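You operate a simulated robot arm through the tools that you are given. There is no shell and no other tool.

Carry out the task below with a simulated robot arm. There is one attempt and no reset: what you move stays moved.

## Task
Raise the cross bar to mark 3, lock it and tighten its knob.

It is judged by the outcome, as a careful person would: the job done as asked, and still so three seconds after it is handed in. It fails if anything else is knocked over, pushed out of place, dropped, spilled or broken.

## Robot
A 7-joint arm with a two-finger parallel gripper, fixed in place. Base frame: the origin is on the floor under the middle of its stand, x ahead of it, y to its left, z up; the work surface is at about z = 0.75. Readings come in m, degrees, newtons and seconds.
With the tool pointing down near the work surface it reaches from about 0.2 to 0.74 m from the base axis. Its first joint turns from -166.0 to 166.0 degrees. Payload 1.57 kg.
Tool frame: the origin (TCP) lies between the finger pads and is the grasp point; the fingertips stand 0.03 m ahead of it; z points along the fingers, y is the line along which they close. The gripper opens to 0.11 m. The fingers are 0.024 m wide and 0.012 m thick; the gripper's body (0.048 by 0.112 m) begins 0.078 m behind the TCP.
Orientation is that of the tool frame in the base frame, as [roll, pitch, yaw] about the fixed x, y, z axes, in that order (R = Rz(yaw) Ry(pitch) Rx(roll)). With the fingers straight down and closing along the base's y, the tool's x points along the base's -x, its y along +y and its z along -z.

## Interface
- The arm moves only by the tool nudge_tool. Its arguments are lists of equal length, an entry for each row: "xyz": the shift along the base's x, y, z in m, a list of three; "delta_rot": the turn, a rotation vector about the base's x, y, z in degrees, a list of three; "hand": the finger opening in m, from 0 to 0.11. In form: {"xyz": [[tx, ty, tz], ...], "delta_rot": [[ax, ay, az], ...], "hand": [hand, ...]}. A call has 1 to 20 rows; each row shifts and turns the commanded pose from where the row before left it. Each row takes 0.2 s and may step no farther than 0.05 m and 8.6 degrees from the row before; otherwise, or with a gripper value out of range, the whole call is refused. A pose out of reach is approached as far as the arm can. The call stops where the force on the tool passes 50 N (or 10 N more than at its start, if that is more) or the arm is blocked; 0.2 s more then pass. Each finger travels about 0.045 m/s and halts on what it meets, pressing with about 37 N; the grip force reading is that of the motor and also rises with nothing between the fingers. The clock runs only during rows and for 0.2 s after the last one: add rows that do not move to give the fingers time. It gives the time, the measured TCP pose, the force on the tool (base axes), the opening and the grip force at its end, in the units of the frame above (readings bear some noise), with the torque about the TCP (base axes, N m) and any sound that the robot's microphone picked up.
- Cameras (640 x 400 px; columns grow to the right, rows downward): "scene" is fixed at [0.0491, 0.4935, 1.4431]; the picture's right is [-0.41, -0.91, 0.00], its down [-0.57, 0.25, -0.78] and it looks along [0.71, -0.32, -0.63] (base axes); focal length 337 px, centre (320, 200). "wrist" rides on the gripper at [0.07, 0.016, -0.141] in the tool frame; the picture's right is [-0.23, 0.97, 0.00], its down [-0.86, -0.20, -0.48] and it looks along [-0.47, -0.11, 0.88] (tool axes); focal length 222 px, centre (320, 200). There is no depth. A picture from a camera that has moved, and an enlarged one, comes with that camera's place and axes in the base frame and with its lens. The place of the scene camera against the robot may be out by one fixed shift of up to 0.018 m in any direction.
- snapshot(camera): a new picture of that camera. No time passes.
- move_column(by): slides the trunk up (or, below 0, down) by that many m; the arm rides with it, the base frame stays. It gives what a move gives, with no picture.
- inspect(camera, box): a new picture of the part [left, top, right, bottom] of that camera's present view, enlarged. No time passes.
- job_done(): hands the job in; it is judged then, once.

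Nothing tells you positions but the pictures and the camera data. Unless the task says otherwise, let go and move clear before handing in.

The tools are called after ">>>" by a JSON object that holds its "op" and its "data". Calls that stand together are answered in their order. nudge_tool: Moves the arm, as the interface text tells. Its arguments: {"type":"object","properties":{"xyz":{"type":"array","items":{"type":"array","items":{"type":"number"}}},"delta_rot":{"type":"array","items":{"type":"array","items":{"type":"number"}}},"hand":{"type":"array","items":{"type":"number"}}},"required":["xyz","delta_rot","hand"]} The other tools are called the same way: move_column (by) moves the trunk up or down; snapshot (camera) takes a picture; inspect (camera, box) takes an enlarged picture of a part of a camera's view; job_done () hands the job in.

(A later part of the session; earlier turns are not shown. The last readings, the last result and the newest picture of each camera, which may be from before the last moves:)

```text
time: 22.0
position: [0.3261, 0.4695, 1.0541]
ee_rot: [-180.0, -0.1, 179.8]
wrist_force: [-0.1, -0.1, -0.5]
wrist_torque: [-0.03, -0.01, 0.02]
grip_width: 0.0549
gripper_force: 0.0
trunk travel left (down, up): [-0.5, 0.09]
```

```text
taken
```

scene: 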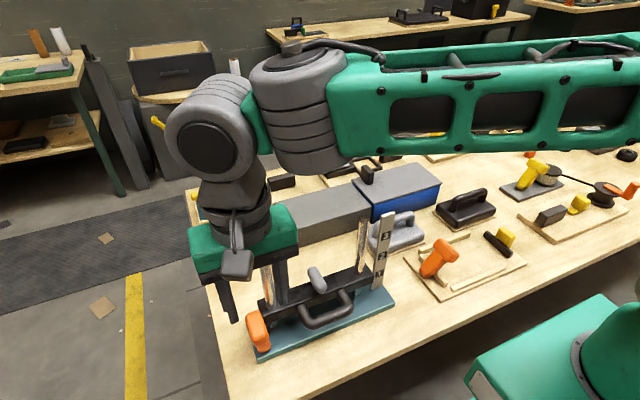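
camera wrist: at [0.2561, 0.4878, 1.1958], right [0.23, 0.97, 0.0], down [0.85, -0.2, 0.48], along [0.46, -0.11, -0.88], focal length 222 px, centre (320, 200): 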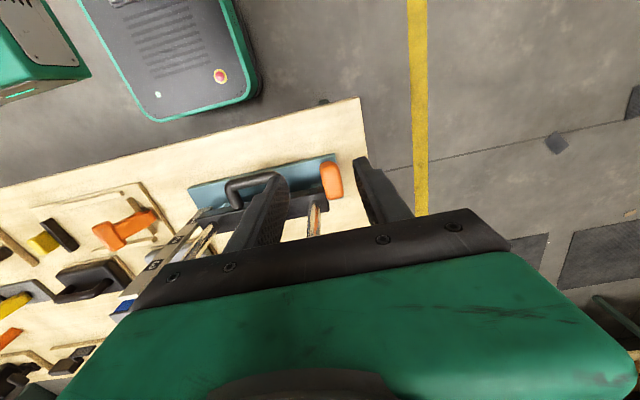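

>>> {"op": "inspect", "data": {"camera": "wrist", "box": [280, 140, 380, 240]}}

>>> {"op": "inspect", "data": {"camera": "scene", "box": [235, 300, 295, 360]}}

```text
4.00 times, centred on (330, 190) of wrist
camera zoom: at [0.2561, 0.4878, 1.1958], right [0.23, 0.97, 0.0], down [0.85, -0.2, 0.48], along [0.46, -0.11, -0.88], focal length 888 px, centre (280, 240)
```

zoom: 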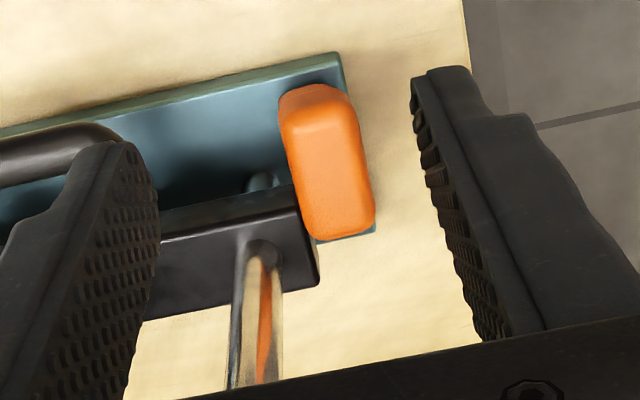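

```text
6.67 times, centred on (265, 330) of scene
camera zoom: at [0.0491, 0.4935, 1.4431], right [-0.41, -0.91, 0.0], down [-0.57, 0.25, -0.78], along [0.71, -0.32, -0.63], focal length 2244 px, centre (687, -667)
```

zoom: 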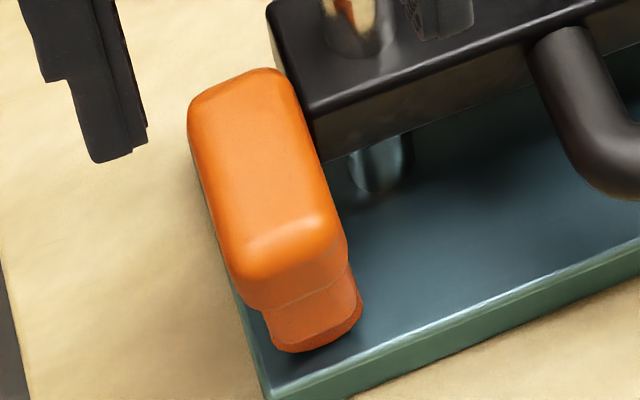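

The slab's top is at about (0.405, 0.4735, 0.87), right beside the bar's end. I'll grip it near its −x end (x≈0.396) to keep the gripper body clear of the post, and descend in stages.

>>> {"op": "nudge_tool", "data": {"xyz": [[0.035, 0.004, -0.02], [0.035, 0, -0.03], [0, 0, -0.04], [0, 0, -0.035], [0, 0, 0]], "delta_rot": [[0, 0, 0], [0, 0, 0], [0, 0, 0], [0, 0, 0], [0, 0, 0]], "hand": [0.055, 0.055, 0.055, 0.055, 0.055]}}

>>> {"op": "inspect", "data": {"camera": "wrist", "box": [200, 40, 440, 240]}}

>>> {"op": "inspect", "data": {"camera": "scene", "box": [215, 230, 335, 360]}}

```text
time: 23.2
position: [0.3976, 0.4753, 0.9263]
ee_rot: [180.0, -0.2, 179.9]
wrist_force: [0.4, 0.9, 0.9]
wrist_torque: [0.01, 0.0, -0.01]
grip_width: 0.0551
gripper_force: 0.0
trunk travel left (down, up): [-0.5, 0.09]
```

```text
2.00 times, centred on (320, 140) of wrist
camera zoom: at [0.3279, 0.4928, 1.0683], right [0.23, 0.97, 0.0], down [0.86, -0.2, 0.48], along [0.46, -0.11, -0.88], focal length 444 px, centre (320, 320)
```

zoom: 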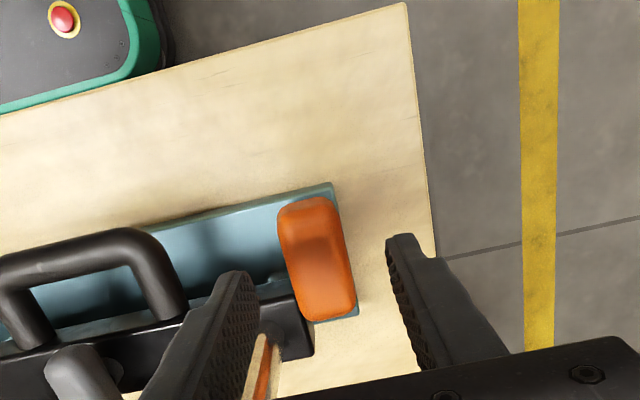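

```text
3.08 times, centred on (275, 295) of scene
camera zoom: at [0.0491, 0.4935, 1.4431], right [-0.41, -0.91, 0.0], down [-0.57, 0.25, -0.78], along [0.71, -0.32, -0.63], focal length 1036 px, centre (458, -92)
```

zoom: 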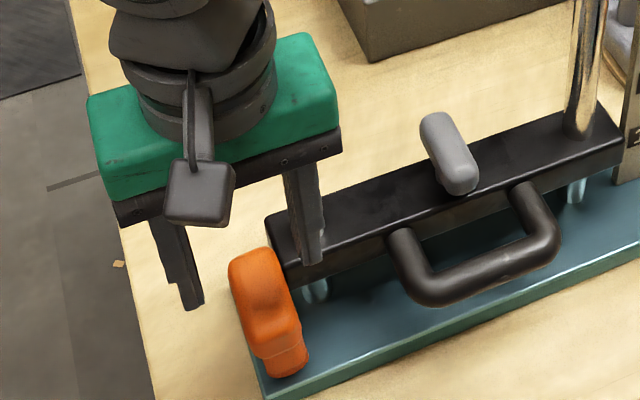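

>>> {"op": "nudge_tool", "data": {"xyz": [[-0.001, -0.001, -0.025], [0, 0, -0.015], [0, 0, -0.01], [0, 0, 0]], "delta_rot": [[0, 0, 0], [0, 0, 0], [0, 0, 0], [0, 0, 0]], "hand": [0.055, 0.055, 0.055, 0.055]}}

>>> {"op": "inspect", "data": {"camera": "wrist", "box": [200, 40, 440, 240]}}

>>> {"op": "inspect", "data": {"camera": "scene", "box": [215, 230, 335, 360]}}

```text
time: 24.2
position: [0.3956, 0.4731, 0.8777]
ee_rot: [-180.0, -0.2, 179.9]
wrist_force: [-0.2, 0.0, 0.0]
wrist_torque: [0.01, -0.01, -0.01]
grip_width: 0.0547
gripper_force: 0.1
trunk travel left (down, up): [-0.5, 0.09]
```

```text
2.00 times, centred on (320, 140) of wrist
camera zoom: at [0.3266, 0.4913, 1.0193], right [0.23, 0.97, 0.0], down [0.86, -0.2, 0.48], along [0.46, -0.11, -0.88], focal length 444 px, centre (320, 320)
```

zoom: 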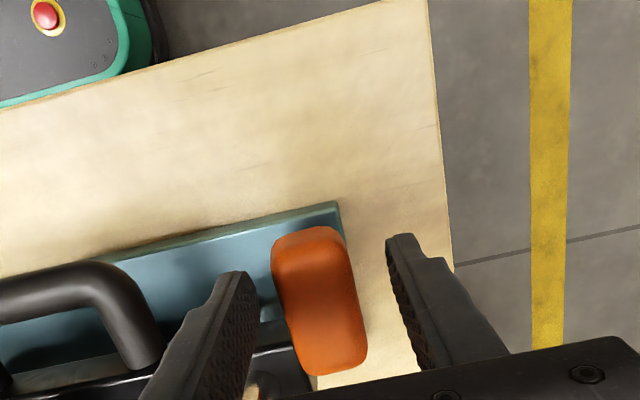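

```text
3.08 times, centred on (275, 295) of scene
camera zoom: at [0.0491, 0.4935, 1.4431], right [-0.41, -0.91, 0.0], down [-0.57, 0.25, -0.78], along [0.71, -0.32, -0.63], focal length 1036 px, centre (458, -92)
```

zoom: 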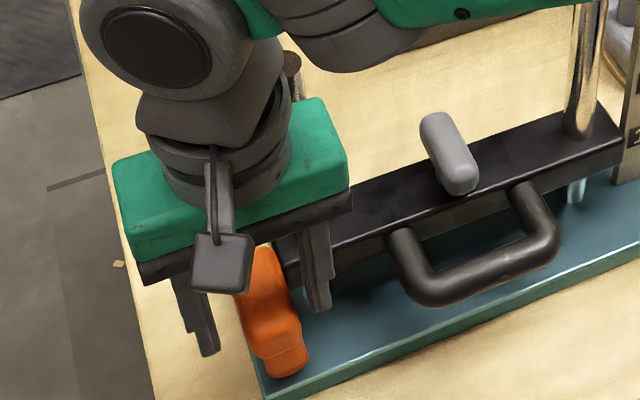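

The fingers straddle the slab and stay in front of the bar. I'll go 10 mm lower for a fuller hold and close.

>>> {"op": "nudge_tool", "data": {"xyz": [[0, 0, -0.01], [0, 0, 0], [0, 0, 0], [0, 0, 0], [0, 0, 0]], "delta_rot": [[0, 0, 0], [0, 0, 0], [0, 0, 0], [0, 0, 0], [0, 0, 0]], "hand": [0.055, 0.045, 0.035, 0.025, 0.02]}}

>>> {"op": "inspect", "data": {"camera": "wrist", "box": [200, 40, 440, 240]}}

>>> {"op": "inspect", "data": {"camera": "scene", "box": [215, 230, 335, 360]}}

```text
time: 25.4
position: [0.3972, 0.4731, 0.8686]
ee_rot: [180.0, -0.1, 179.8]
wrist_force: [-0.2, -3.5, 0.9]
wrist_torque: [-0.11, 0.05, 0.07]
grip_width: 0.0237
gripper_force: 16.8
trunk travel left (down, up): [-0.5, 0.09]
```

```text
2.00 times, centred on (320, 140) of wrist
camera zoom: at [0.327, 0.4907, 1.0098], right [0.23, 0.97, 0.0], down [0.86, -0.2, 0.48], along [0.46, -0.11, -0.88], focal length 444 px, centre (320, 320)
```

zoom: 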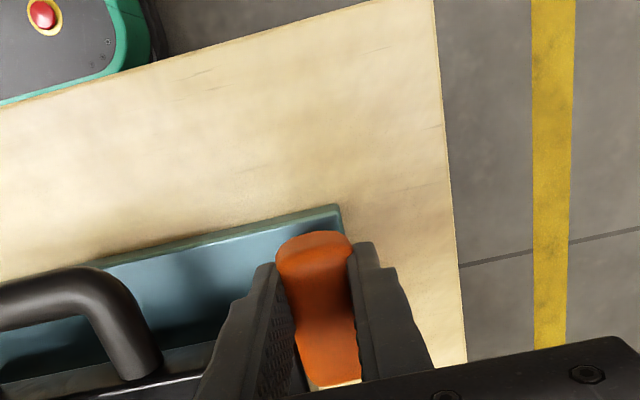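

```text
3.08 times, centred on (275, 295) of scene
camera zoom: at [0.0491, 0.4935, 1.4431], right [-0.41, -0.91, 0.0], down [-0.57, 0.25, -0.78], along [0.71, -0.32, -0.63], focal length 1036 px, centre (458, -92)
```

zoom: 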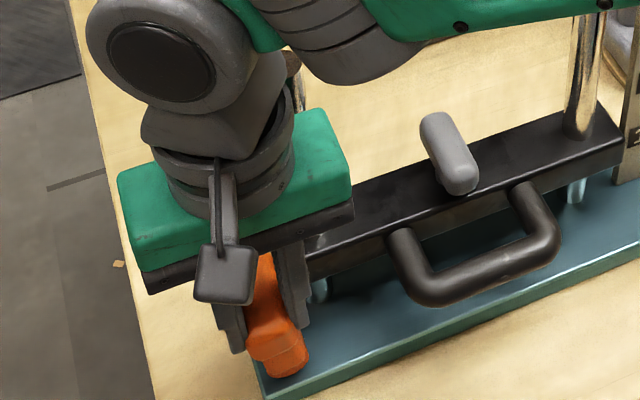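

Slab gripped at 24 mm. I'll test the lever gently toward +y, with a matching tilt about its base hub, and watch the force.

>>> {"op": "nudge_tool", "data": {"xyz": [[0, 0.004, 0], [0, 0.004, 0], [0, 0.004, -0.0005], [0, 0, 0]], "delta_rot": [[-2.8, 0, 0], [-2.8, 0, 0], [-2.8, 0, 0], [0, 0, 0]], "hand": [0.015, 0.015, 0.015, 0.015]}}

>>> {"op": "inspect", "data": {"camera": "scene", "box": [215, 230, 335, 360]}}

>>> {"op": "inspect", "data": {"camera": "wrist", "box": [200, 40, 440, 240]}}

```text
time: 26.4
position: [0.3966, 0.4848, 0.8665]
ee_rot: [-171.5, -0.1, 179.7]
wrist_force: [7.9, -5.5, -10.9]
wrist_torque: [-0.09, -0.42, 0.21]
grip_width: 0.0233
gripper_force: 35.4
trunk travel left (down, up): [-0.5, 0.09]
```

```text
3.08 times, centred on (275, 295) of scene
camera zoom: at [0.0491, 0.4935, 1.4431], right [-0.41, -0.91, 0.0], down [-0.57, 0.25, -0.78], along [0.71, -0.32, -0.63], focal length 1036 px, centre (458, -92)
```

zoom: 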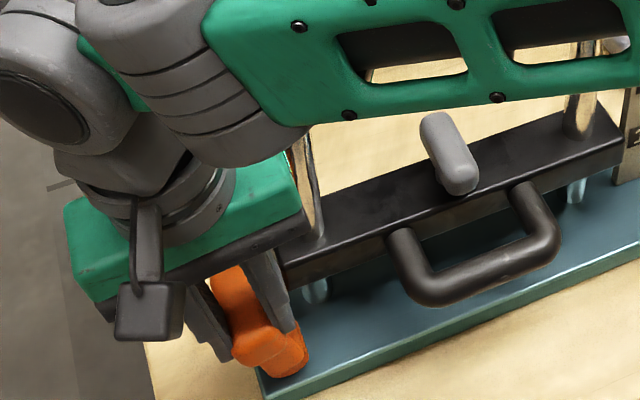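

```text
2.00 times, centred on (320, 140) of wrist
camera zoom: at [0.3271, 0.5228, 1.0043], right [0.23, 0.96, -0.14], down [0.86, -0.13, 0.5], along [0.46, -0.24, -0.85], focal length 444 px, centre (320, 320)
```

zoom: 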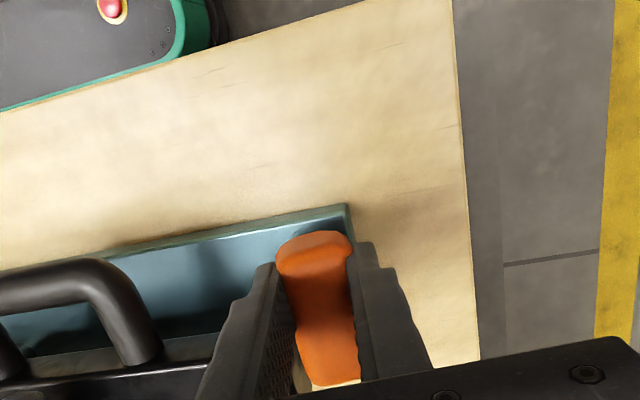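

The lever swings freely toward +y about its base hub, so it is a tilting lever. I'll continue along the arc and look for a stop or a sound.

>>> {"op": "nudge_tool", "data": {"xyz": [[0, 0.0071, -0.0016], [0, 0.007, -0.002], [0, 0.0068, -0.0026], [0, 0.0065, -0.0032], [0, 0, 0]], "delta_rot": [[-5, 0, 0], [-5, 0, 0], [-5, 0, 0], [-5, 0, 0], [0, 0, 0]], "hand": [0.015, 0.015, 0.015, 0.015, 0.015]}}

>>> {"op": "snapshot", "data": {"camera": "scene"}}

>>> {"op": "inspect", "data": {"camera": "wrist", "box": [200, 40, 440, 240]}}

```text
time: 27.6
position: [0.3458, 0.4705, 0.8565]
ee_rot: [-159.2, -0.2, 179.8]
wrist_force: [0.7, 0.1, -0.4]
wrist_torque: [0.0, -0.01, 0.0]
grip_width: 0.0152
gripper_force: 0.1
out of reach, approached as far as the arm can: row 2, 3, 4
trunk travel left (down, up): [-0.5, 0.09]
```

```text
taken
```

scene: 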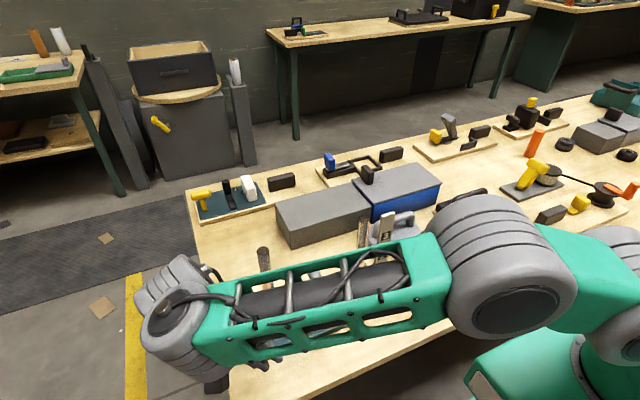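

```text
2.00 times, centred on (320, 140) of wrist
camera zoom: at [0.2758, 0.5384, 0.9831], right [0.23, 0.91, -0.35], down [0.86, -0.02, 0.52], along [0.46, -0.42, -0.78], focal length 444 px, centre (320, 320)
```

zoom: 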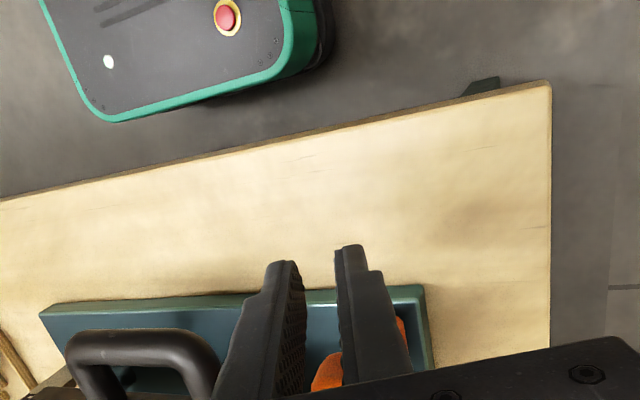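

The arm ran out of reach in that posture and slid off the slab; nothing is in contact now (forces near zero). I'll retreat up and back carefully, then lower the trunk for a better posture.

>>> {"op": "nudge_tool", "data": {"xyz": [[-0.034, -0.01, 0.034]], "delta_rot": [[0, 0, 0]], "hand": [0.015]}}

>>> {"op": "snapshot", "data": {"camera": "scene"}}

>>> {"op": "snapshot", "data": {"camera": "wrist"}}

```text
time: 28.0
position: [0.3117, 0.4612, 0.8937]
ee_rot: [-159.0, -0.1, 179.9]
wrist_force: [0.3, 0.2, 0.0]
wrist_torque: [-0.01, -0.05, 0.02]
grip_width: 0.015
gripper_force: 0.0
trunk travel left (down, up): [-0.5, 0.09]
```

```text
taken
```

scene: 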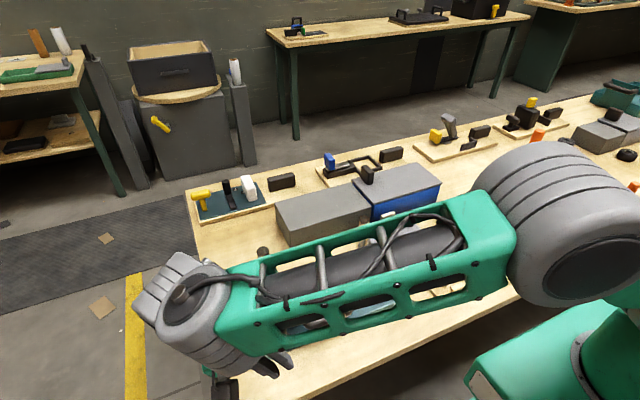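

```text
taken
camera wrist: at [0.2413, 0.5289, 1.0187], right [0.23, 0.91, -0.35], down [0.86, -0.02, 0.52], along [0.46, -0.42, -0.78], focal length 222 px, centre (320, 200)
```

wrist: 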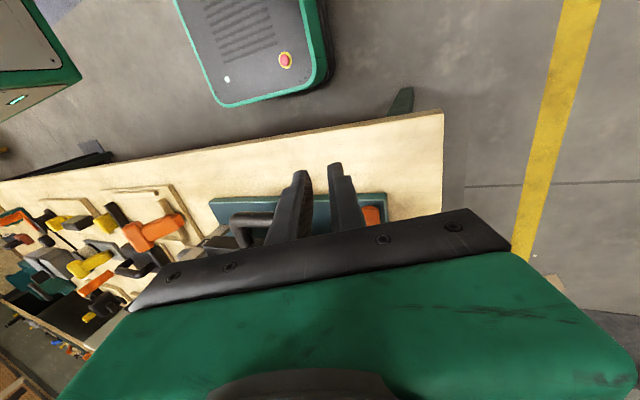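

The commanded pose follows the real one, good. I'll untilt the tool while rising, then look at the lever's present angle.

>>> {"op": "nudge_tool", "data": {"xyz": [[-0.01, 0, 0.03], [0, 0, 0.03], [0, -0.005, 0.03], [0, 0, 0]], "delta_rot": [[7, 0, 0], [7, 0, 0], [7, 0, 0], [0, 0, 0]], "hand": [0.015, 0.015, 0.01, 0.005]}}

>>> {"op": "snapshot", "data": {"camera": "scene"}}

>>> {"op": "inspect", "data": {"camera": "wrist", "box": [200, 60, 420, 240]}}

```text
time: 29.0
position: [0.3021, 0.4564, 0.9804]
ee_rot: [179.8, -0.1, 179.9]
wrist_force: [0.0, -0.7, -0.3]
wrist_torque: [0.04, -0.03, 0.01]
grip_width: 0.005
gripper_force: 0.1
trunk travel left (down, up): [-0.5, 0.09]
```

```text
taken
```

scene: 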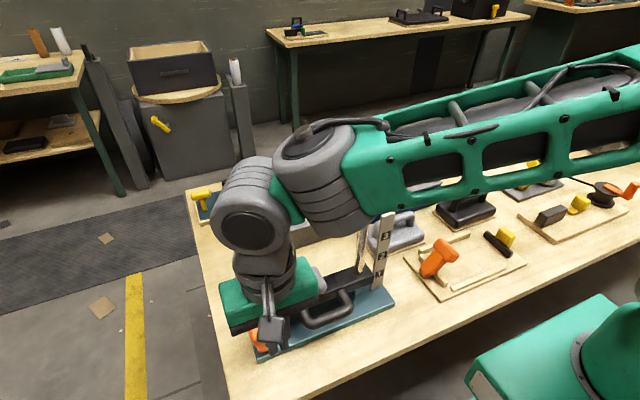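

```text
2.22 times, centred on (310, 150) of wrist
camera zoom: at [0.2321, 0.473, 1.1217], right [0.23, 0.97, 0.0], down [0.86, -0.2, 0.48], along [0.46, -0.11, -0.88], focal length 494 px, centre (342, 311)
```

zoom: 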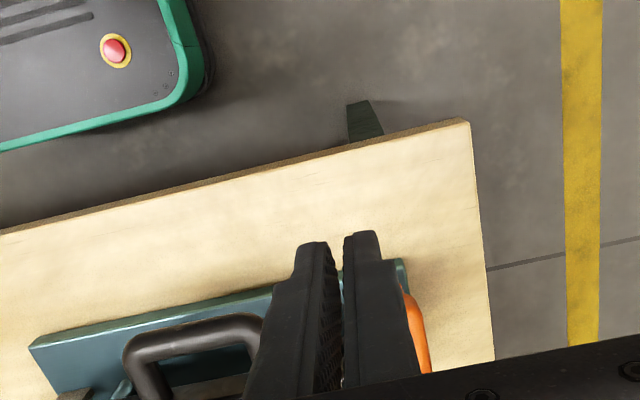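

>>> {"op": "nudge_tool", "data": {"xyz": [[0, -0.03, 0.035], [0, -0.03, 0.035], [0, -0.03, 0], [0, 0, 0]], "delta_rot": [[0, 0, 0], [0, 0, 0], [0, 0, 0], [0, 0, 0]], "hand": [0.005, 0.005, 0.005, 0.005]}}

>>> {"op": "inspect", "data": {"camera": "wrist", "box": [240, 80, 420, 240]}}

>>> {"op": "inspect", "data": {"camera": "scene", "box": [215, 230, 335, 360]}}

```text
time: 30.0
position: [0.3019, 0.3644, 1.0525]
ee_rot: [179.9, 0.0, 179.9]
wrist_force: [-0.3, 0.4, 0.2]
wrist_torque: [0.02, -0.02, 0.0]
grip_width: 0.0051
gripper_force: 0.1
trunk travel left (down, up): [-0.5, 0.09]
```

```text
2.50 times, centred on (330, 160) of wrist
camera zoom: at [0.232, 0.3826, 1.1938], right [0.23, 0.97, 0.0], down [0.86, -0.2, 0.48], along [0.46, -0.11, -0.88], focal length 555 px, centre (295, 300)
```

zoom: 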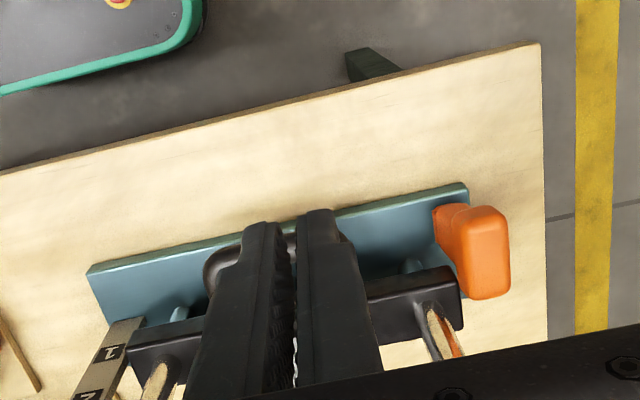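

```text
3.08 times, centred on (275, 295) of scene
camera zoom: at [0.0491, 0.4935, 1.4431], right [-0.41, -0.91, 0.0], down [-0.57, 0.25, -0.78], along [0.71, -0.32, -0.63], focal length 1036 px, centre (458, -92)
```

zoom: 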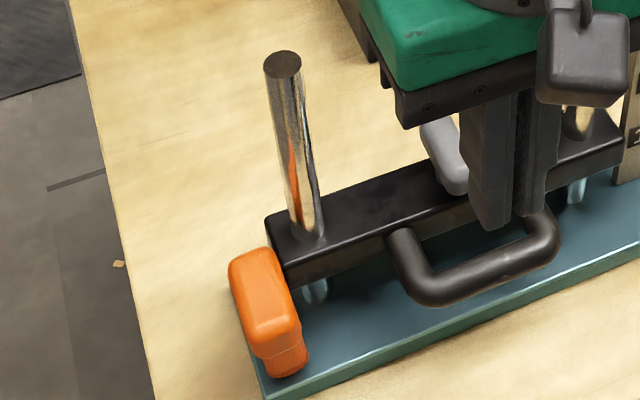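

The lever was dragged back upright as the grip slipped. With the tool kept vertical and fingers closed, I'll push the slab toward +y from its −y side, in front of the bar, where reach is fine.

>>> {"op": "nudge_tool", "data": {"xyz": [[0.03, 0.03, -0.01], [0.03, 0.03, -0.02], [0.025, 0.01, -0.03], [0, 0, -0.045], [0, 0, -0.045], [0, 0, -0.035], [0, 0, 0]], "delta_rot": [[0, 0, 0], [0, 0, 0], [0, 0, 0], [0, 0, 0], [0, 0, 0], [0, 0, 0], [0, 0, 0]], "hand": [0.0, 0.0, 0.0, 0.0, 0.0, 0.0, 0.0]}}

>>> {"op": "inspect", "data": {"camera": "wrist", "box": [200, 40, 440, 240]}}

>>> {"op": "inspect", "data": {"camera": "scene", "box": [215, 230, 335, 360]}}

```text
time: 31.6
position: [0.3841, 0.4359, 0.8636]
ee_rot: [179.9, -0.1, 179.8]
wrist_force: [-0.3, 0.4, -0.2]
wrist_torque: [-0.03, 0.02, -0.02]
grip_width: 0.0001
gripper_force: 21.9
trunk travel left (down, up): [-0.5, 0.09]
```

```text
2.00 times, centred on (320, 140) of wrist
camera zoom: at [0.3152, 0.4538, 1.0059], right [0.23, 0.97, 0.0], down [0.86, -0.2, 0.48], along [0.46, -0.11, -0.88], focal length 444 px, centre (320, 320)
```

zoom: 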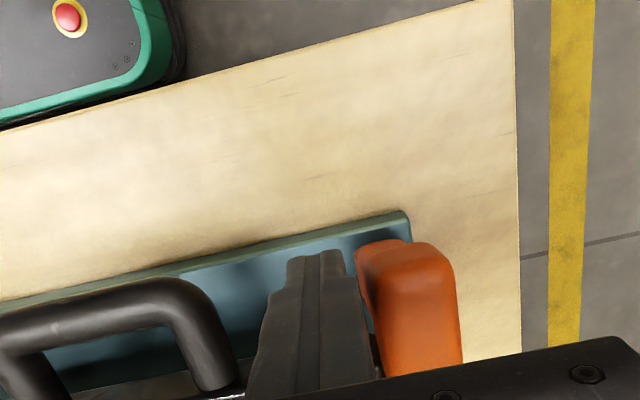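

```text
3.08 times, centred on (275, 295) of scene
camera zoom: at [0.0491, 0.4935, 1.4431], right [-0.41, -0.91, 0.0], down [-0.57, 0.25, -0.78], along [0.71, -0.32, -0.63], focal length 1036 px, centre (458, -92)
```

zoom: 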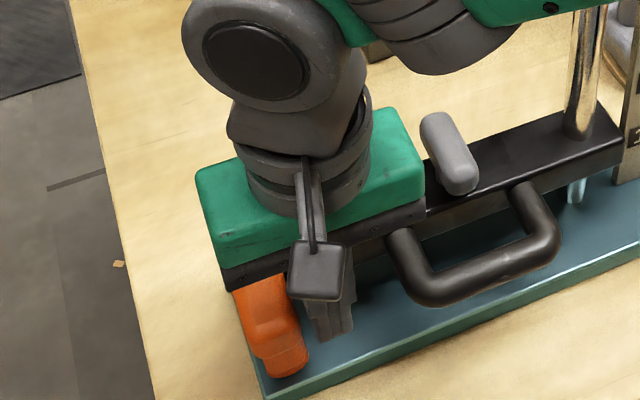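

>>> {"op": "nudge_tool", "data": {"xyz": [[0, 0.008, 0], [0, 0.008, 0], [0, 0.008, 0], [0, 0.008, 0], [0, 0.008, 0], [0, 0, 0]], "delta_rot": [[0, 0, 0], [0, 0, 0], [0, 0, 0], [0, 0, 0], [0, 0, 0], [0, 0, 0]], "hand": [0, 0, 0, 0, 0, 0]}}

>>> {"op": "inspect", "data": {"camera": "wrist", "box": [200, 40, 440, 240]}}

>>> {"op": "inspect", "data": {"camera": "scene", "box": [215, 230, 335, 360]}}

```text
time: 33.0
position: [0.3857, 0.4762, 0.8649]
ee_rot: [179.8, -0.1, 179.8]
wrist_force: [-0.4, -1.1, -0.7]
wrist_torque: [-0.04, -0.03, 0.01]
grip_width: 0.0
gripper_force: 21.0
trunk travel left (down, up): [-0.5, 0.09]
```

```text
2.00 times, centred on (320, 140) of wrist
camera zoom: at [0.3159, 0.4935, 1.0072], right [0.23, 0.97, 0.0], down [0.86, -0.2, 0.48], along [0.46, -0.11, -0.88], focal length 444 px, centre (320, 320)
```

zoom: 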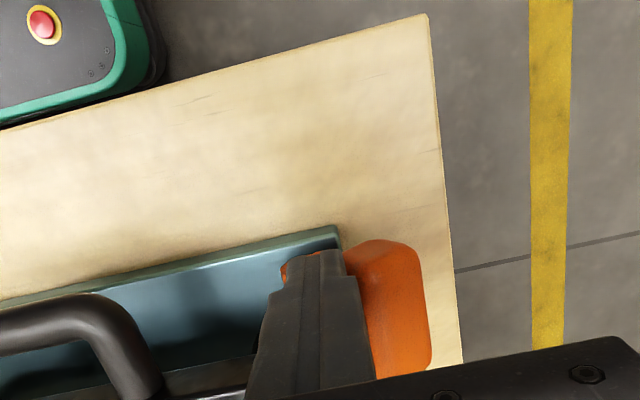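

```text
3.08 times, centred on (275, 295) of scene
camera zoom: at [0.0491, 0.4935, 1.4431], right [-0.41, -0.91, 0.0], down [-0.57, 0.25, -0.78], along [0.71, -0.32, -0.63], focal length 1036 px, centre (458, -92)
```

zoom: 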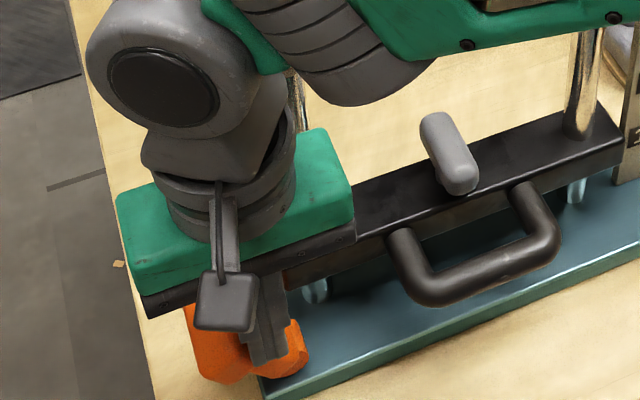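

The lever tilts with about 1 N of resistance. I'll keep pushing along the arc, slightly lower as the slab drops.

>>> {"op": "nudge_tool", "data": {"xyz": [[0, 0.008, -0.002], [0, 0.008, -0.003], [0, 0.008, -0.003], [0, 0.008, -0.004], [0, 0, 0]], "delta_rot": [[0, 0, 0], [0, 0, 0], [0, 0, 0], [0, 0, 0], [0, 0, 0]], "hand": [0, 0, 0, 0, 0]}}

>>> {"op": "inspect", "data": {"camera": "wrist", "box": [200, 40, 440, 240]}}

>>> {"op": "inspect", "data": {"camera": "scene", "box": [215, 230, 335, 360]}}

```text
time: 34.2
position: [0.3843, 0.5076, 0.8537]
ee_rot: [179.9, -0.2, 179.8]
wrist_force: [0.1, 0.7, -0.1]
wrist_torque: [0.0, -0.02, 0.0]
grip_width: 0.0001
gripper_force: 21.3
trunk travel left (down, up): [-0.5, 0.09]
```

```text
2.00 times, centred on (320, 140) of wrist
camera zoom: at [0.3159, 0.5249, 0.9951], right [0.23, 0.97, 0.0], down [0.86, -0.2, 0.48], along [0.46, -0.11, -0.88], focal length 444 px, centre (320, 320)
```

zoom: 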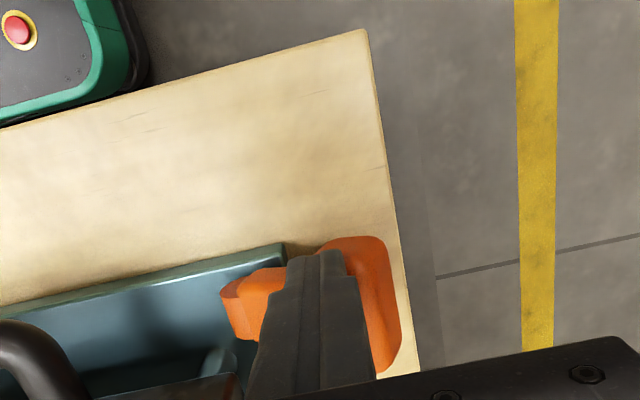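

```text
3.08 times, centred on (275, 295) of scene
camera zoom: at [0.0491, 0.4935, 1.4431], right [-0.41, -0.91, 0.0], down [-0.57, 0.25, -0.78], along [0.71, -0.32, -0.63], focal length 1036 px, centre (458, -92)
```

zoom: 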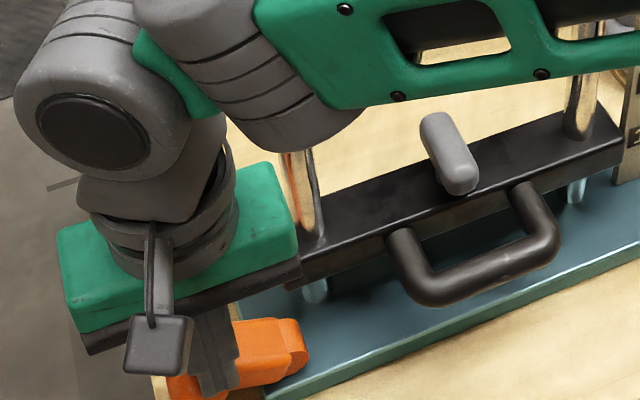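

>>> {"op": "nudge_tool", "data": {"xyz": [[0, 0.006, -0.003], [0, 0.006, -0.004], [0, 0.005, -0.005], [0, 0.003, -0.006], [0, 0, 0]], "delta_rot": [[0, 0, 0], [0, 0, 0], [0, 0, 0], [0, 0, 0], [0, 0, 0]], "hand": [0, 0, 0, 0, 0]}}

>>> {"op": "inspect", "data": {"camera": "wrist", "box": [200, 40, 440, 240]}}

>>> {"op": "inspect", "data": {"camera": "scene", "box": [215, 230, 335, 360]}}

```text
time: 35.0
position: [0.3876, 0.522, 0.853]
ee_rot: [179.6, 0.2, 179.5]
wrist_force: [5.1, -7.2, 20.8]
wrist_torque: [-0.27, -0.18, -0.07]
grip_width: 0.0
gripper_force: 21.2
trunk travel left (down, up): [-0.5, 0.09]
stopped in row 3: the force on the tool passed its limit at 55 N (the readings are from after the stop); the commanded pose is now the measured one
```

```text
2.00 times, centred on (320, 140) of wrist
camera zoom: at [0.3175, 0.5395, 0.9938], right [0.23, 0.97, 0.01], down [0.85, -0.21, 0.48], along [0.47, -0.11, -0.88], focal length 444 px, centre (320, 320)
```

zoom: 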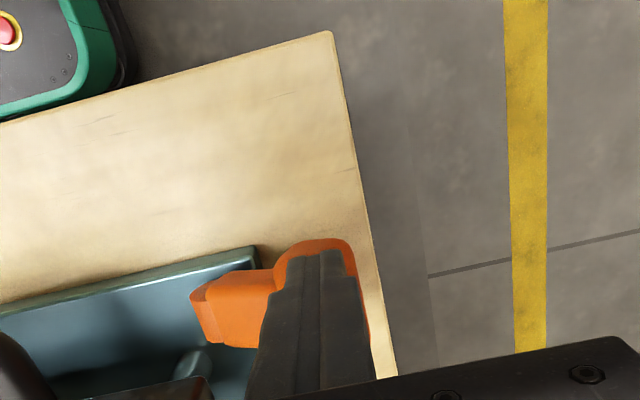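

```text
3.08 times, centred on (275, 295) of scene
camera zoom: at [0.0491, 0.4935, 1.4431], right [-0.41, -0.91, 0.0], down [-0.57, 0.25, -0.78], along [0.71, -0.32, -0.63], focal length 1036 px, centre (458, -92)
```

zoom: 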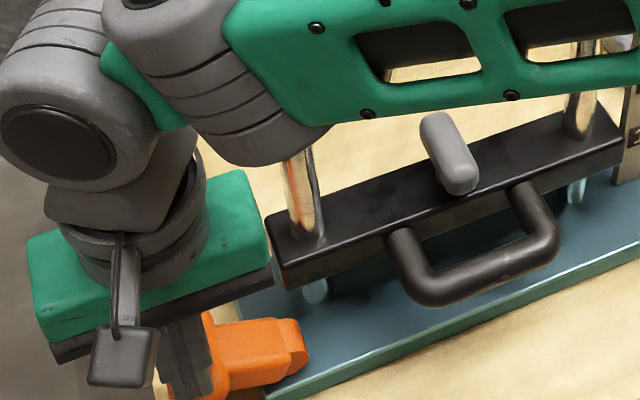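

The lever has reached a firm stop, tilted about 65° toward +y. I'll back off upward and check that it stays there.

>>> {"op": "nudge_tool", "data": {"xyz": [[0, -0.003, 0.01], [0, -0.005, 0.03], [-0.01, -0.01, 0.04], [-0.02, -0.02, 0.04], [-0.02, -0.04, 0.02], [-0.01, -0.04, 0.02], [0, -0.04, 0.02], [0, 0, 0]], "delta_rot": [[0, 0, 0], [0, 0, 0], [0, 0, 0], [0, 0, 0], [0, 0, 0], [0, 0, 0], [0, 0, 0], [0, 0, 0]], "hand": [0, 0, 0, 0, 0, 0.02, 0.038, 0.038]}}

>>> {"op": "inspect", "data": {"camera": "scene", "box": [215, 200, 395, 370]}}

>>> {"op": "inspect", "data": {"camera": "wrist", "box": [200, 40, 440, 240]}}

```text
time: 36.8
position: [0.3251, 0.3634, 1.0265]
ee_rot: [-179.9, 0.0, 179.8]
wrist_force: [0.1, -0.3, -0.1]
wrist_torque: [0.01, -0.01, -0.01]
grip_width: 0.0382
gripper_force: 0.1
trunk travel left (down, up): [-0.5, 0.09]
```

```text
2.35 times, centred on (305, 285) of scene
camera zoom: at [0.0491, 0.4935, 1.4431], right [-0.41, -0.91, 0.0], down [-0.57, 0.25, -0.78], along [0.71, -0.32, -0.63], focal length 792 px, centre (355, 0)
```

zoom: 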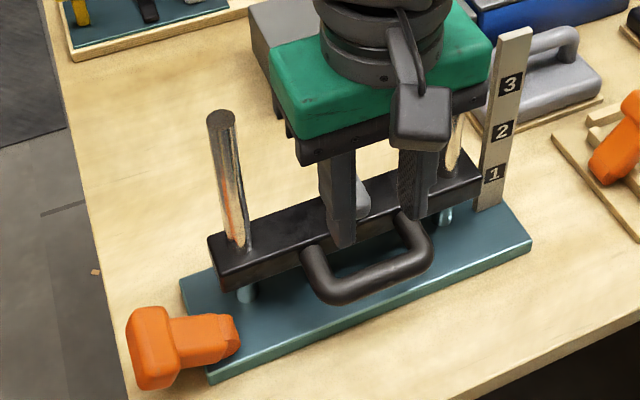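

```text
2.00 times, centred on (320, 140) of wrist
camera zoom: at [0.2567, 0.3808, 1.1672], right [0.23, 0.97, 0.0], down [0.86, -0.2, 0.48], along [0.46, -0.11, -0.88], focal length 444 px, centre (320, 320)
```

zoom: 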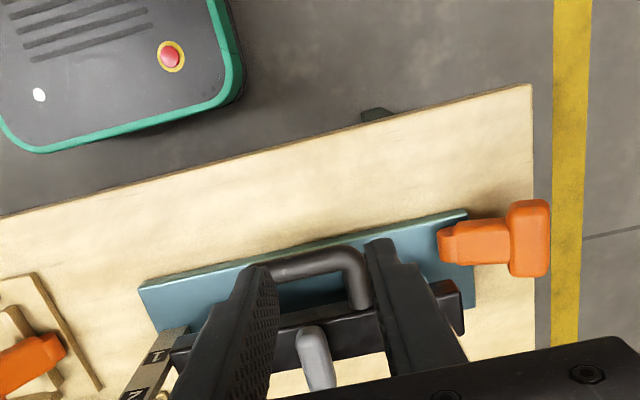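

The lever stays down. Now I'll re-grip the bow handle (fingers along x) and try the lift again.

>>> {"op": "nudge_tool", "data": {"xyz": [[0, -0.003, 0.02], [0.005, -0.003, 0], [0.005, -0.003, 0], [0.005, -0.003, 0], [0.005, -0.003, 0], [0.005, -0.003, 0], [0.005, -0.003, 0], [0.005, -0.003, 0], [0.005, -0.003, 0], [0.01, -0.003, 0], [0.01, -0.001, -0.02], [0.0055, 0, -0.04], [0, 0, -0.04], [0, 0, -0.03], [0, 0, 0]], "delta_rot": [[0, 0, 8.2], [0, 0, 8.2], [0, 0, 8.2], [0, 0, 8.2], [0, 0, 8.2], [0, 0, 8.2], [0, 0, 8.2], [0, 0, 8.2], [0, 0, 8.2], [0, 0, 8.2], [0, 0, 8.2], [0, 0, 0], [0, 0, 0], [0, 0, 0], [0, 0, 0]], "hand": [0.038, 0.038, 0.038, 0.038, 0.038, 0.038, 0.038, 0.038, 0.038, 0.038, 0.038, 0.038, 0.038, 0.038, 0.038]}}

>>> {"op": "inspect", "data": {"camera": "wrist", "box": [200, 40, 440, 240]}}

```text
time: 40.0
position: [0.3911, 0.3323, 0.9186]
ee_rot: [-179.9, -0.1, -90.1]
wrist_force: [-0.1, 0.3, 0.2]
wrist_torque: [0.05, 0.0, 0.02]
grip_width: 0.0379
gripper_force: 0.0
trunk travel left (down, up): [-0.5, 0.09]
```

```text
2.00 times, centred on (320, 140) of wrist
camera zoom: at [0.3745, 0.2639, 1.0595], right [-0.97, 0.23, 0.0], down [0.2, 0.86, 0.48], along [0.11, 0.46, -0.88], focal length 444 px, centre (320, 320)
```

zoom: 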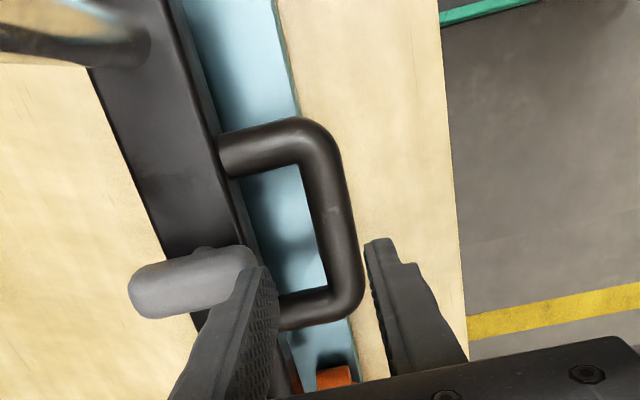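

>>> {"op": "nudge_tool", "data": {"xyz": [[-0.0055, 0, -0.02], [0, 0, -0.03], [0, 0, -0.03], [0, 0, -0.02], [0, 0, 0], [0, 0, 0], [0, 0, 0], [0, 0, 0], [0, 0, 0]], "delta_rot": [[0, 0, 0], [0, 0, 0], [0, 0, 0], [0, 0, 0], [0, 0, 0], [0, 0, 0], [0, 0, 0], [0, 0, 0], [0, 0, 0]], "hand": [0.038, 0.038, 0.038, 0.038, 0.038, 0.025, 0.01, 0.0, 0.0]}}

>>> {"op": "inspect", "data": {"camera": "wrist", "box": [200, 40, 440, 240]}}

```text
time: 42.0
position: [0.3833, 0.3346, 0.8166]
ee_rot: [-179.9, -0.1, -90.0]
wrist_force: [-13.6, 2.6, -1.4]
wrist_torque: [0.15, -0.08, 0.88]
grip_width: 0.0215
gripper_force: 34.7
trunk travel left (down, up): [-0.5, 0.09]
```

```text
2.00 times, centred on (320, 140) of wrist
camera zoom: at [0.3679, 0.2663, 0.9585], right [-0.97, 0.23, 0.0], down [0.2, 0.86, 0.48], along [0.11, 0.46, -0.88], focal length 444 px, centre (320, 320)
```

zoom: 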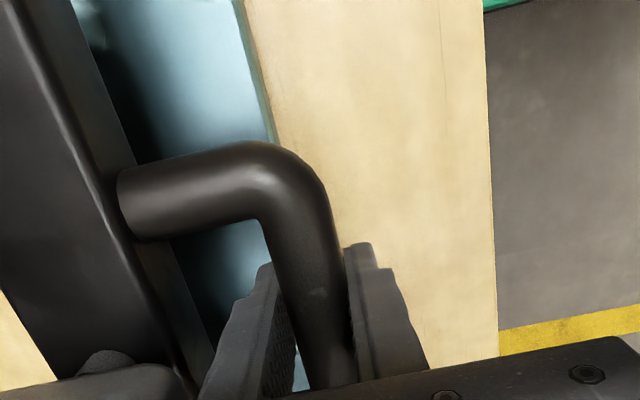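

Gripped again. Small sideways correction, then a gentle lift test.

>>> {"op": "nudge_tool", "data": {"xyz": [[-0.001, 0, 0], [0, 0, 0.003], [0, 0, 0.003], [0, 0, 0.004], [0, 0, 0]], "delta_rot": [[0, 0, 0], [0, 0, 0], [0, 0, 0], [0, 0, 0], [0, 0, 0]], "hand": [0.0, 0.0, 0.0, 0.0, 0.0]}}

>>> {"op": "inspect", "data": {"camera": "scene", "box": [235, 230, 395, 360]}}

>>> {"op": "inspect", "data": {"camera": "wrist", "box": [200, 40, 440, 240]}}

```text
time: 43.1
position: [0.3837, 0.3331, 0.8269]
ee_rot: [-179.9, -0.1, -89.9]
wrist_force: [-21.9, 13.8, -5.6]
wrist_torque: [-0.32, -0.24, 0.85]
grip_width: 0.0217
gripper_force: 34.9
trunk travel left (down, up): [-0.5, 0.09]
```

```text
3.08 times, centred on (315, 295) of scene
camera zoom: at [0.0491, 0.4935, 1.4431], right [-0.41, -0.91, 0.0], down [-0.57, 0.25, -0.78], along [0.71, -0.32, -0.63], focal length 1036 px, centre (335, -92)
```

zoom: 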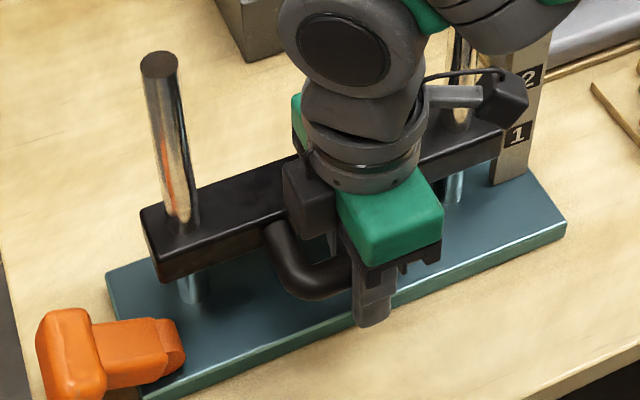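

```text
2.00 times, centred on (320, 140) of wrist
camera zoom: at [0.3677, 0.2661, 0.969], right [-0.97, 0.23, 0.0], down [0.2, 0.86, 0.48], along [0.11, 0.46, -0.88], focal length 444 px, centre (320, 320)
```

zoom: 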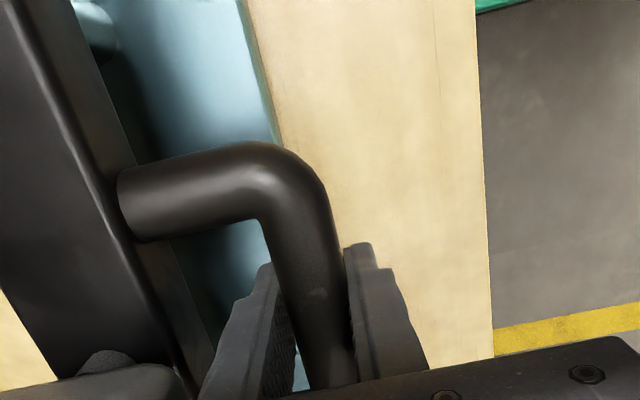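

The bar now rises with only about 6 N, so lever down is unlocked and lever upright is locked. Triangulated marks are at z≈0.8246, 0.8845 and 0.9445, so mark 3 is 0.120 m above mark 1. While the bar is only 1 cm up, I'll open the fingers to see whether it holds itself.

>>> {"op": "nudge_tool", "data": {"xyz": [[0, 0, 0], [0, 0, 0], [0, 0, 0], [0, 0, 0]], "delta_rot": [[0, 0, 0], [0, 0, 0], [0, 0, 0], [0, 0, 0]], "hand": [0.03, 0.038, 0.038, 0.038]}}

>>> {"op": "inspect", "data": {"camera": "scene", "box": [235, 230, 395, 360]}}

>>> {"op": "inspect", "data": {"camera": "wrist", "box": [200, 40, 440, 240]}}

```text
time: 44.1
position: [0.3866, 0.3326, 0.8275]
ee_rot: [-179.9, -0.1, -90.1]
wrist_force: [-1.4, 0.2, -0.1]
wrist_torque: [0.0, -0.07, 0.03]
grip_width: 0.0364
gripper_force: 0.0
trunk travel left (down, up): [-0.5, 0.09]
```

```text
3.08 times, centred on (315, 295) of scene
camera zoom: at [0.0491, 0.4935, 1.4431], right [-0.41, -0.91, 0.0], down [-0.57, 0.25, -0.78], along [0.71, -0.32, -0.63], focal length 1036 px, centre (335, -92)
```

zoom: 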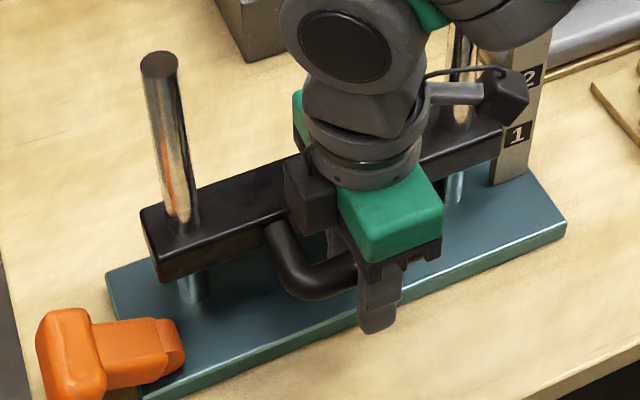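

```text
2.00 times, centred on (320, 140) of wrist
camera zoom: at [0.3693, 0.2647, 0.9692], right [-0.97, 0.23, 0.0], down [0.2, 0.86, 0.48], along [0.11, 0.46, -0.88], focal length 444 px, centre (320, 320)
```

zoom: 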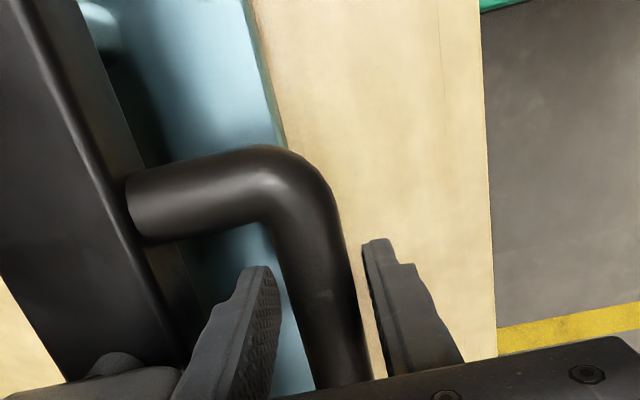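

The bar holds itself where it is put. I'll re-grip and raise it the remaining 0.110 m in small steps.

>>> {"op": "nudge_tool", "data": {"xyz": [[-0.002, 0, 0], [0, 0, 0], [0, 0, 0], [0, 0, 0], [0, 0, 0.01], [0, 0, 0.01], [0, 0, 0.01], [0, 0, 0.01], [0, 0, 0.01], [0, 0, 0]], "delta_rot": [[0, 0, 0], [0, 0, 0], [0, 0, 0], [0, 0, 0], [0, 0, 0], [0, 0, 0], [0, 0, 0], [0, 0, 0], [0, 0, 0], [0, 0, 0]], "hand": [0.03, 0.015, 0.0, 0.0, 0.0, 0.0, 0.0, 0.0, 0.0, 0.0]}}

>>> {"op": "inspect", "data": {"camera": "wrist", "box": [200, 40, 440, 240]}}

>>> {"op": "snapshot", "data": {"camera": "scene"}}

```text
time: 46.4
position: [0.3838, 0.3327, 0.8758]
ee_rot: [180.0, -0.1, -90.0]
wrist_force: [2.5, 5.1, -5.0]
wrist_torque: [0.0, 0.01, 0.82]
grip_width: 0.0218
gripper_force: 34.8
trunk travel left (down, up): [-0.5, 0.09]
```

```text
2.00 times, centred on (320, 140) of wrist
camera zoom: at [0.3675, 0.2648, 1.0185], right [-0.97, 0.23, 0.0], down [0.2, 0.86, 0.48], along [0.11, 0.46, -0.88], focal length 444 px, centre (320, 320)
```

zoom: 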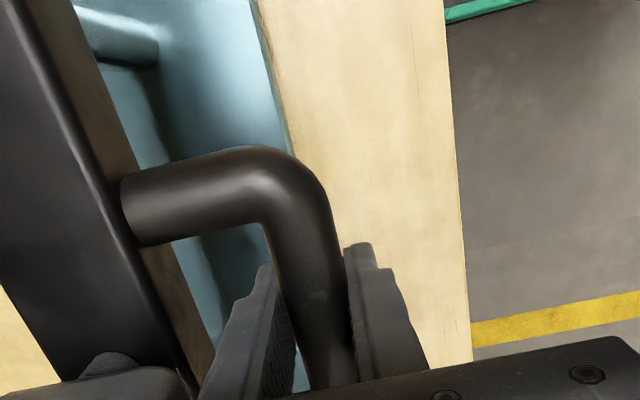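

```text
taken
```

scene: 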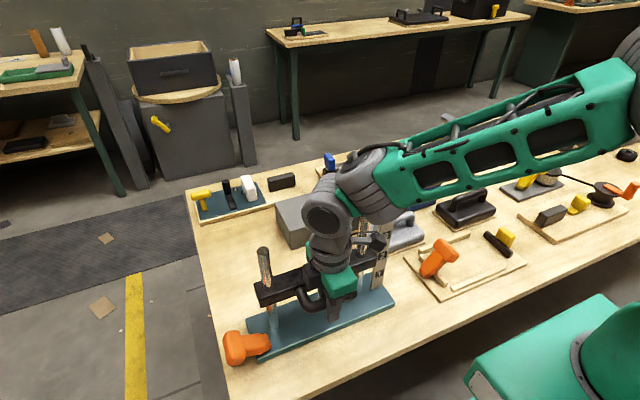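

The bar is rising smoothly with no slip on the bow. I'll continue to mark 3.

>>> {"op": "nudge_tool", "data": {"xyz": [[0, 0, 0.01], [0, 0, 0.01], [0, 0, 0.01], [0, 0, 0.01], [0, 0, 0.01], [0, 0, 0.01], [0, 0, 0], [0, 0, 0]], "delta_rot": [[0, 0, 0], [0, 0, 0], [0, 0, 0], [0, 0, 0], [0, 0, 0], [0, 0, 0], [0, 0, 0], [0, 0, 0]], "hand": [0.0, 0.0, 0.0, 0.0, 0.0, 0.0, 0.0, 0.0]}}

>>> {"op": "inspect", "data": {"camera": "scene", "box": [290, 205, 410, 335]}}

>>> {"op": "inspect", "data": {"camera": "wrist", "box": [120, 0, 360, 200]}}

>>> {"op": "snapshot", "data": {"camera": "scene"}}

```text
time: 48.1
position: [0.3842, 0.332, 0.9374]
ee_rot: [180.0, -0.1, -90.1]
wrist_force: [6.4, 10.1, -12.2]
wrist_torque: [0.27, 0.09, 0.87]
grip_width: 0.0218
gripper_force: 34.7
trunk travel left (down, up): [-0.5, 0.09]
```

```text
3.08 times, centred on (350, 270) of scene
camera zoom: at [0.0491, 0.4935, 1.4431], right [-0.41, -0.91, 0.0], down [-0.57, 0.25, -0.78], along [0.71, -0.32, -0.63], focal length 1036 px, centre (228, -15)
```

zoom: 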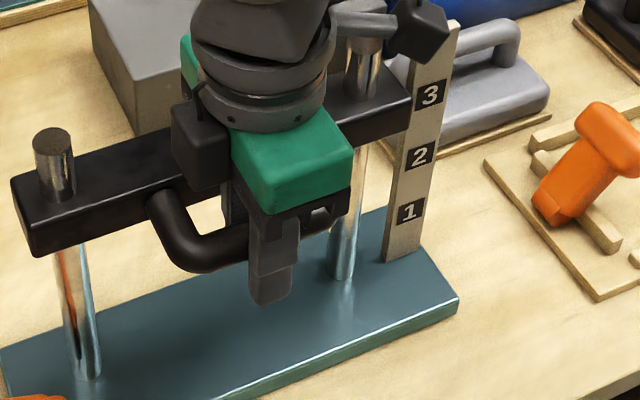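

```text
2.00 times, centred on (240, 100) of wrist
camera zoom: at [0.3676, 0.2649, 1.0781], right [-0.97, 0.23, 0.0], down [0.2, 0.86, 0.48], along [0.11, 0.46, -0.88], focal length 444 px, centre (480, 400)
```

zoom: 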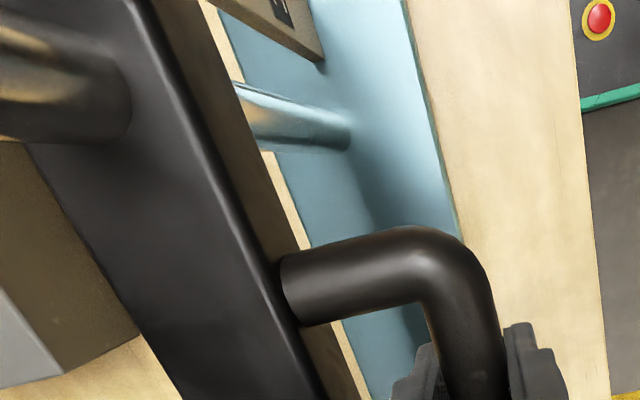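

```text
taken
```

scene: 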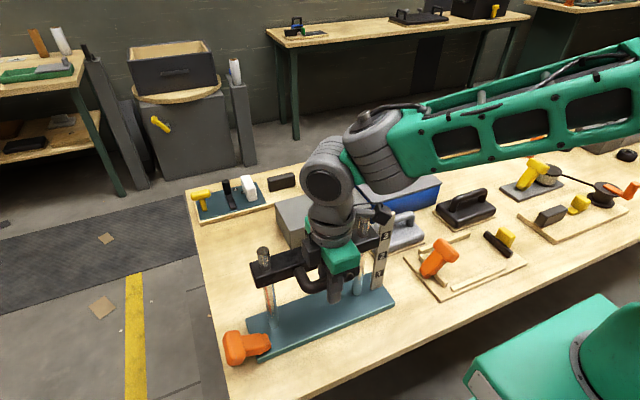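

The bar's right end now sits against mark 3. I'll enlarge that area for a precise comparison.

>>> {"op": "inspect", "data": {"camera": "scene", "box": [365, 205, 405, 255]}}

>>> {"op": "inspect", "data": {"camera": "scene", "box": [240, 240, 300, 300]}}

```text
8.00 times, centred on (385, 230) of scene
camera zoom: at [0.0491, 0.4935, 1.4431], right [-0.41, -0.91, 0.0], down [-0.57, 0.25, -0.78], along [0.71, -0.32, -0.63], focal length 2693 px, centre (-200, -40)
```

zoom: 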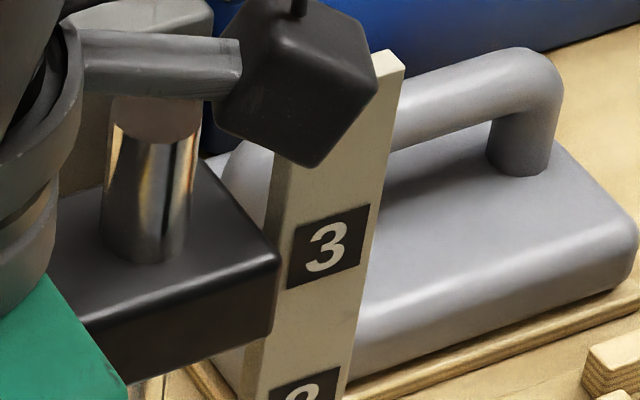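

```text
6.67 times, centred on (270, 270) of scene
camera zoom: at [0.0491, 0.4935, 1.4431], right [-0.41, -0.91, 0.0], down [-0.57, 0.25, -0.78], along [0.71, -0.32, -0.63], focal length 2244 px, centre (653, -267)
```

zoom: 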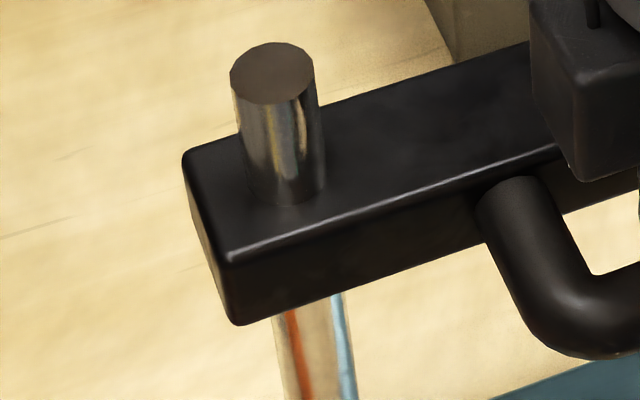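

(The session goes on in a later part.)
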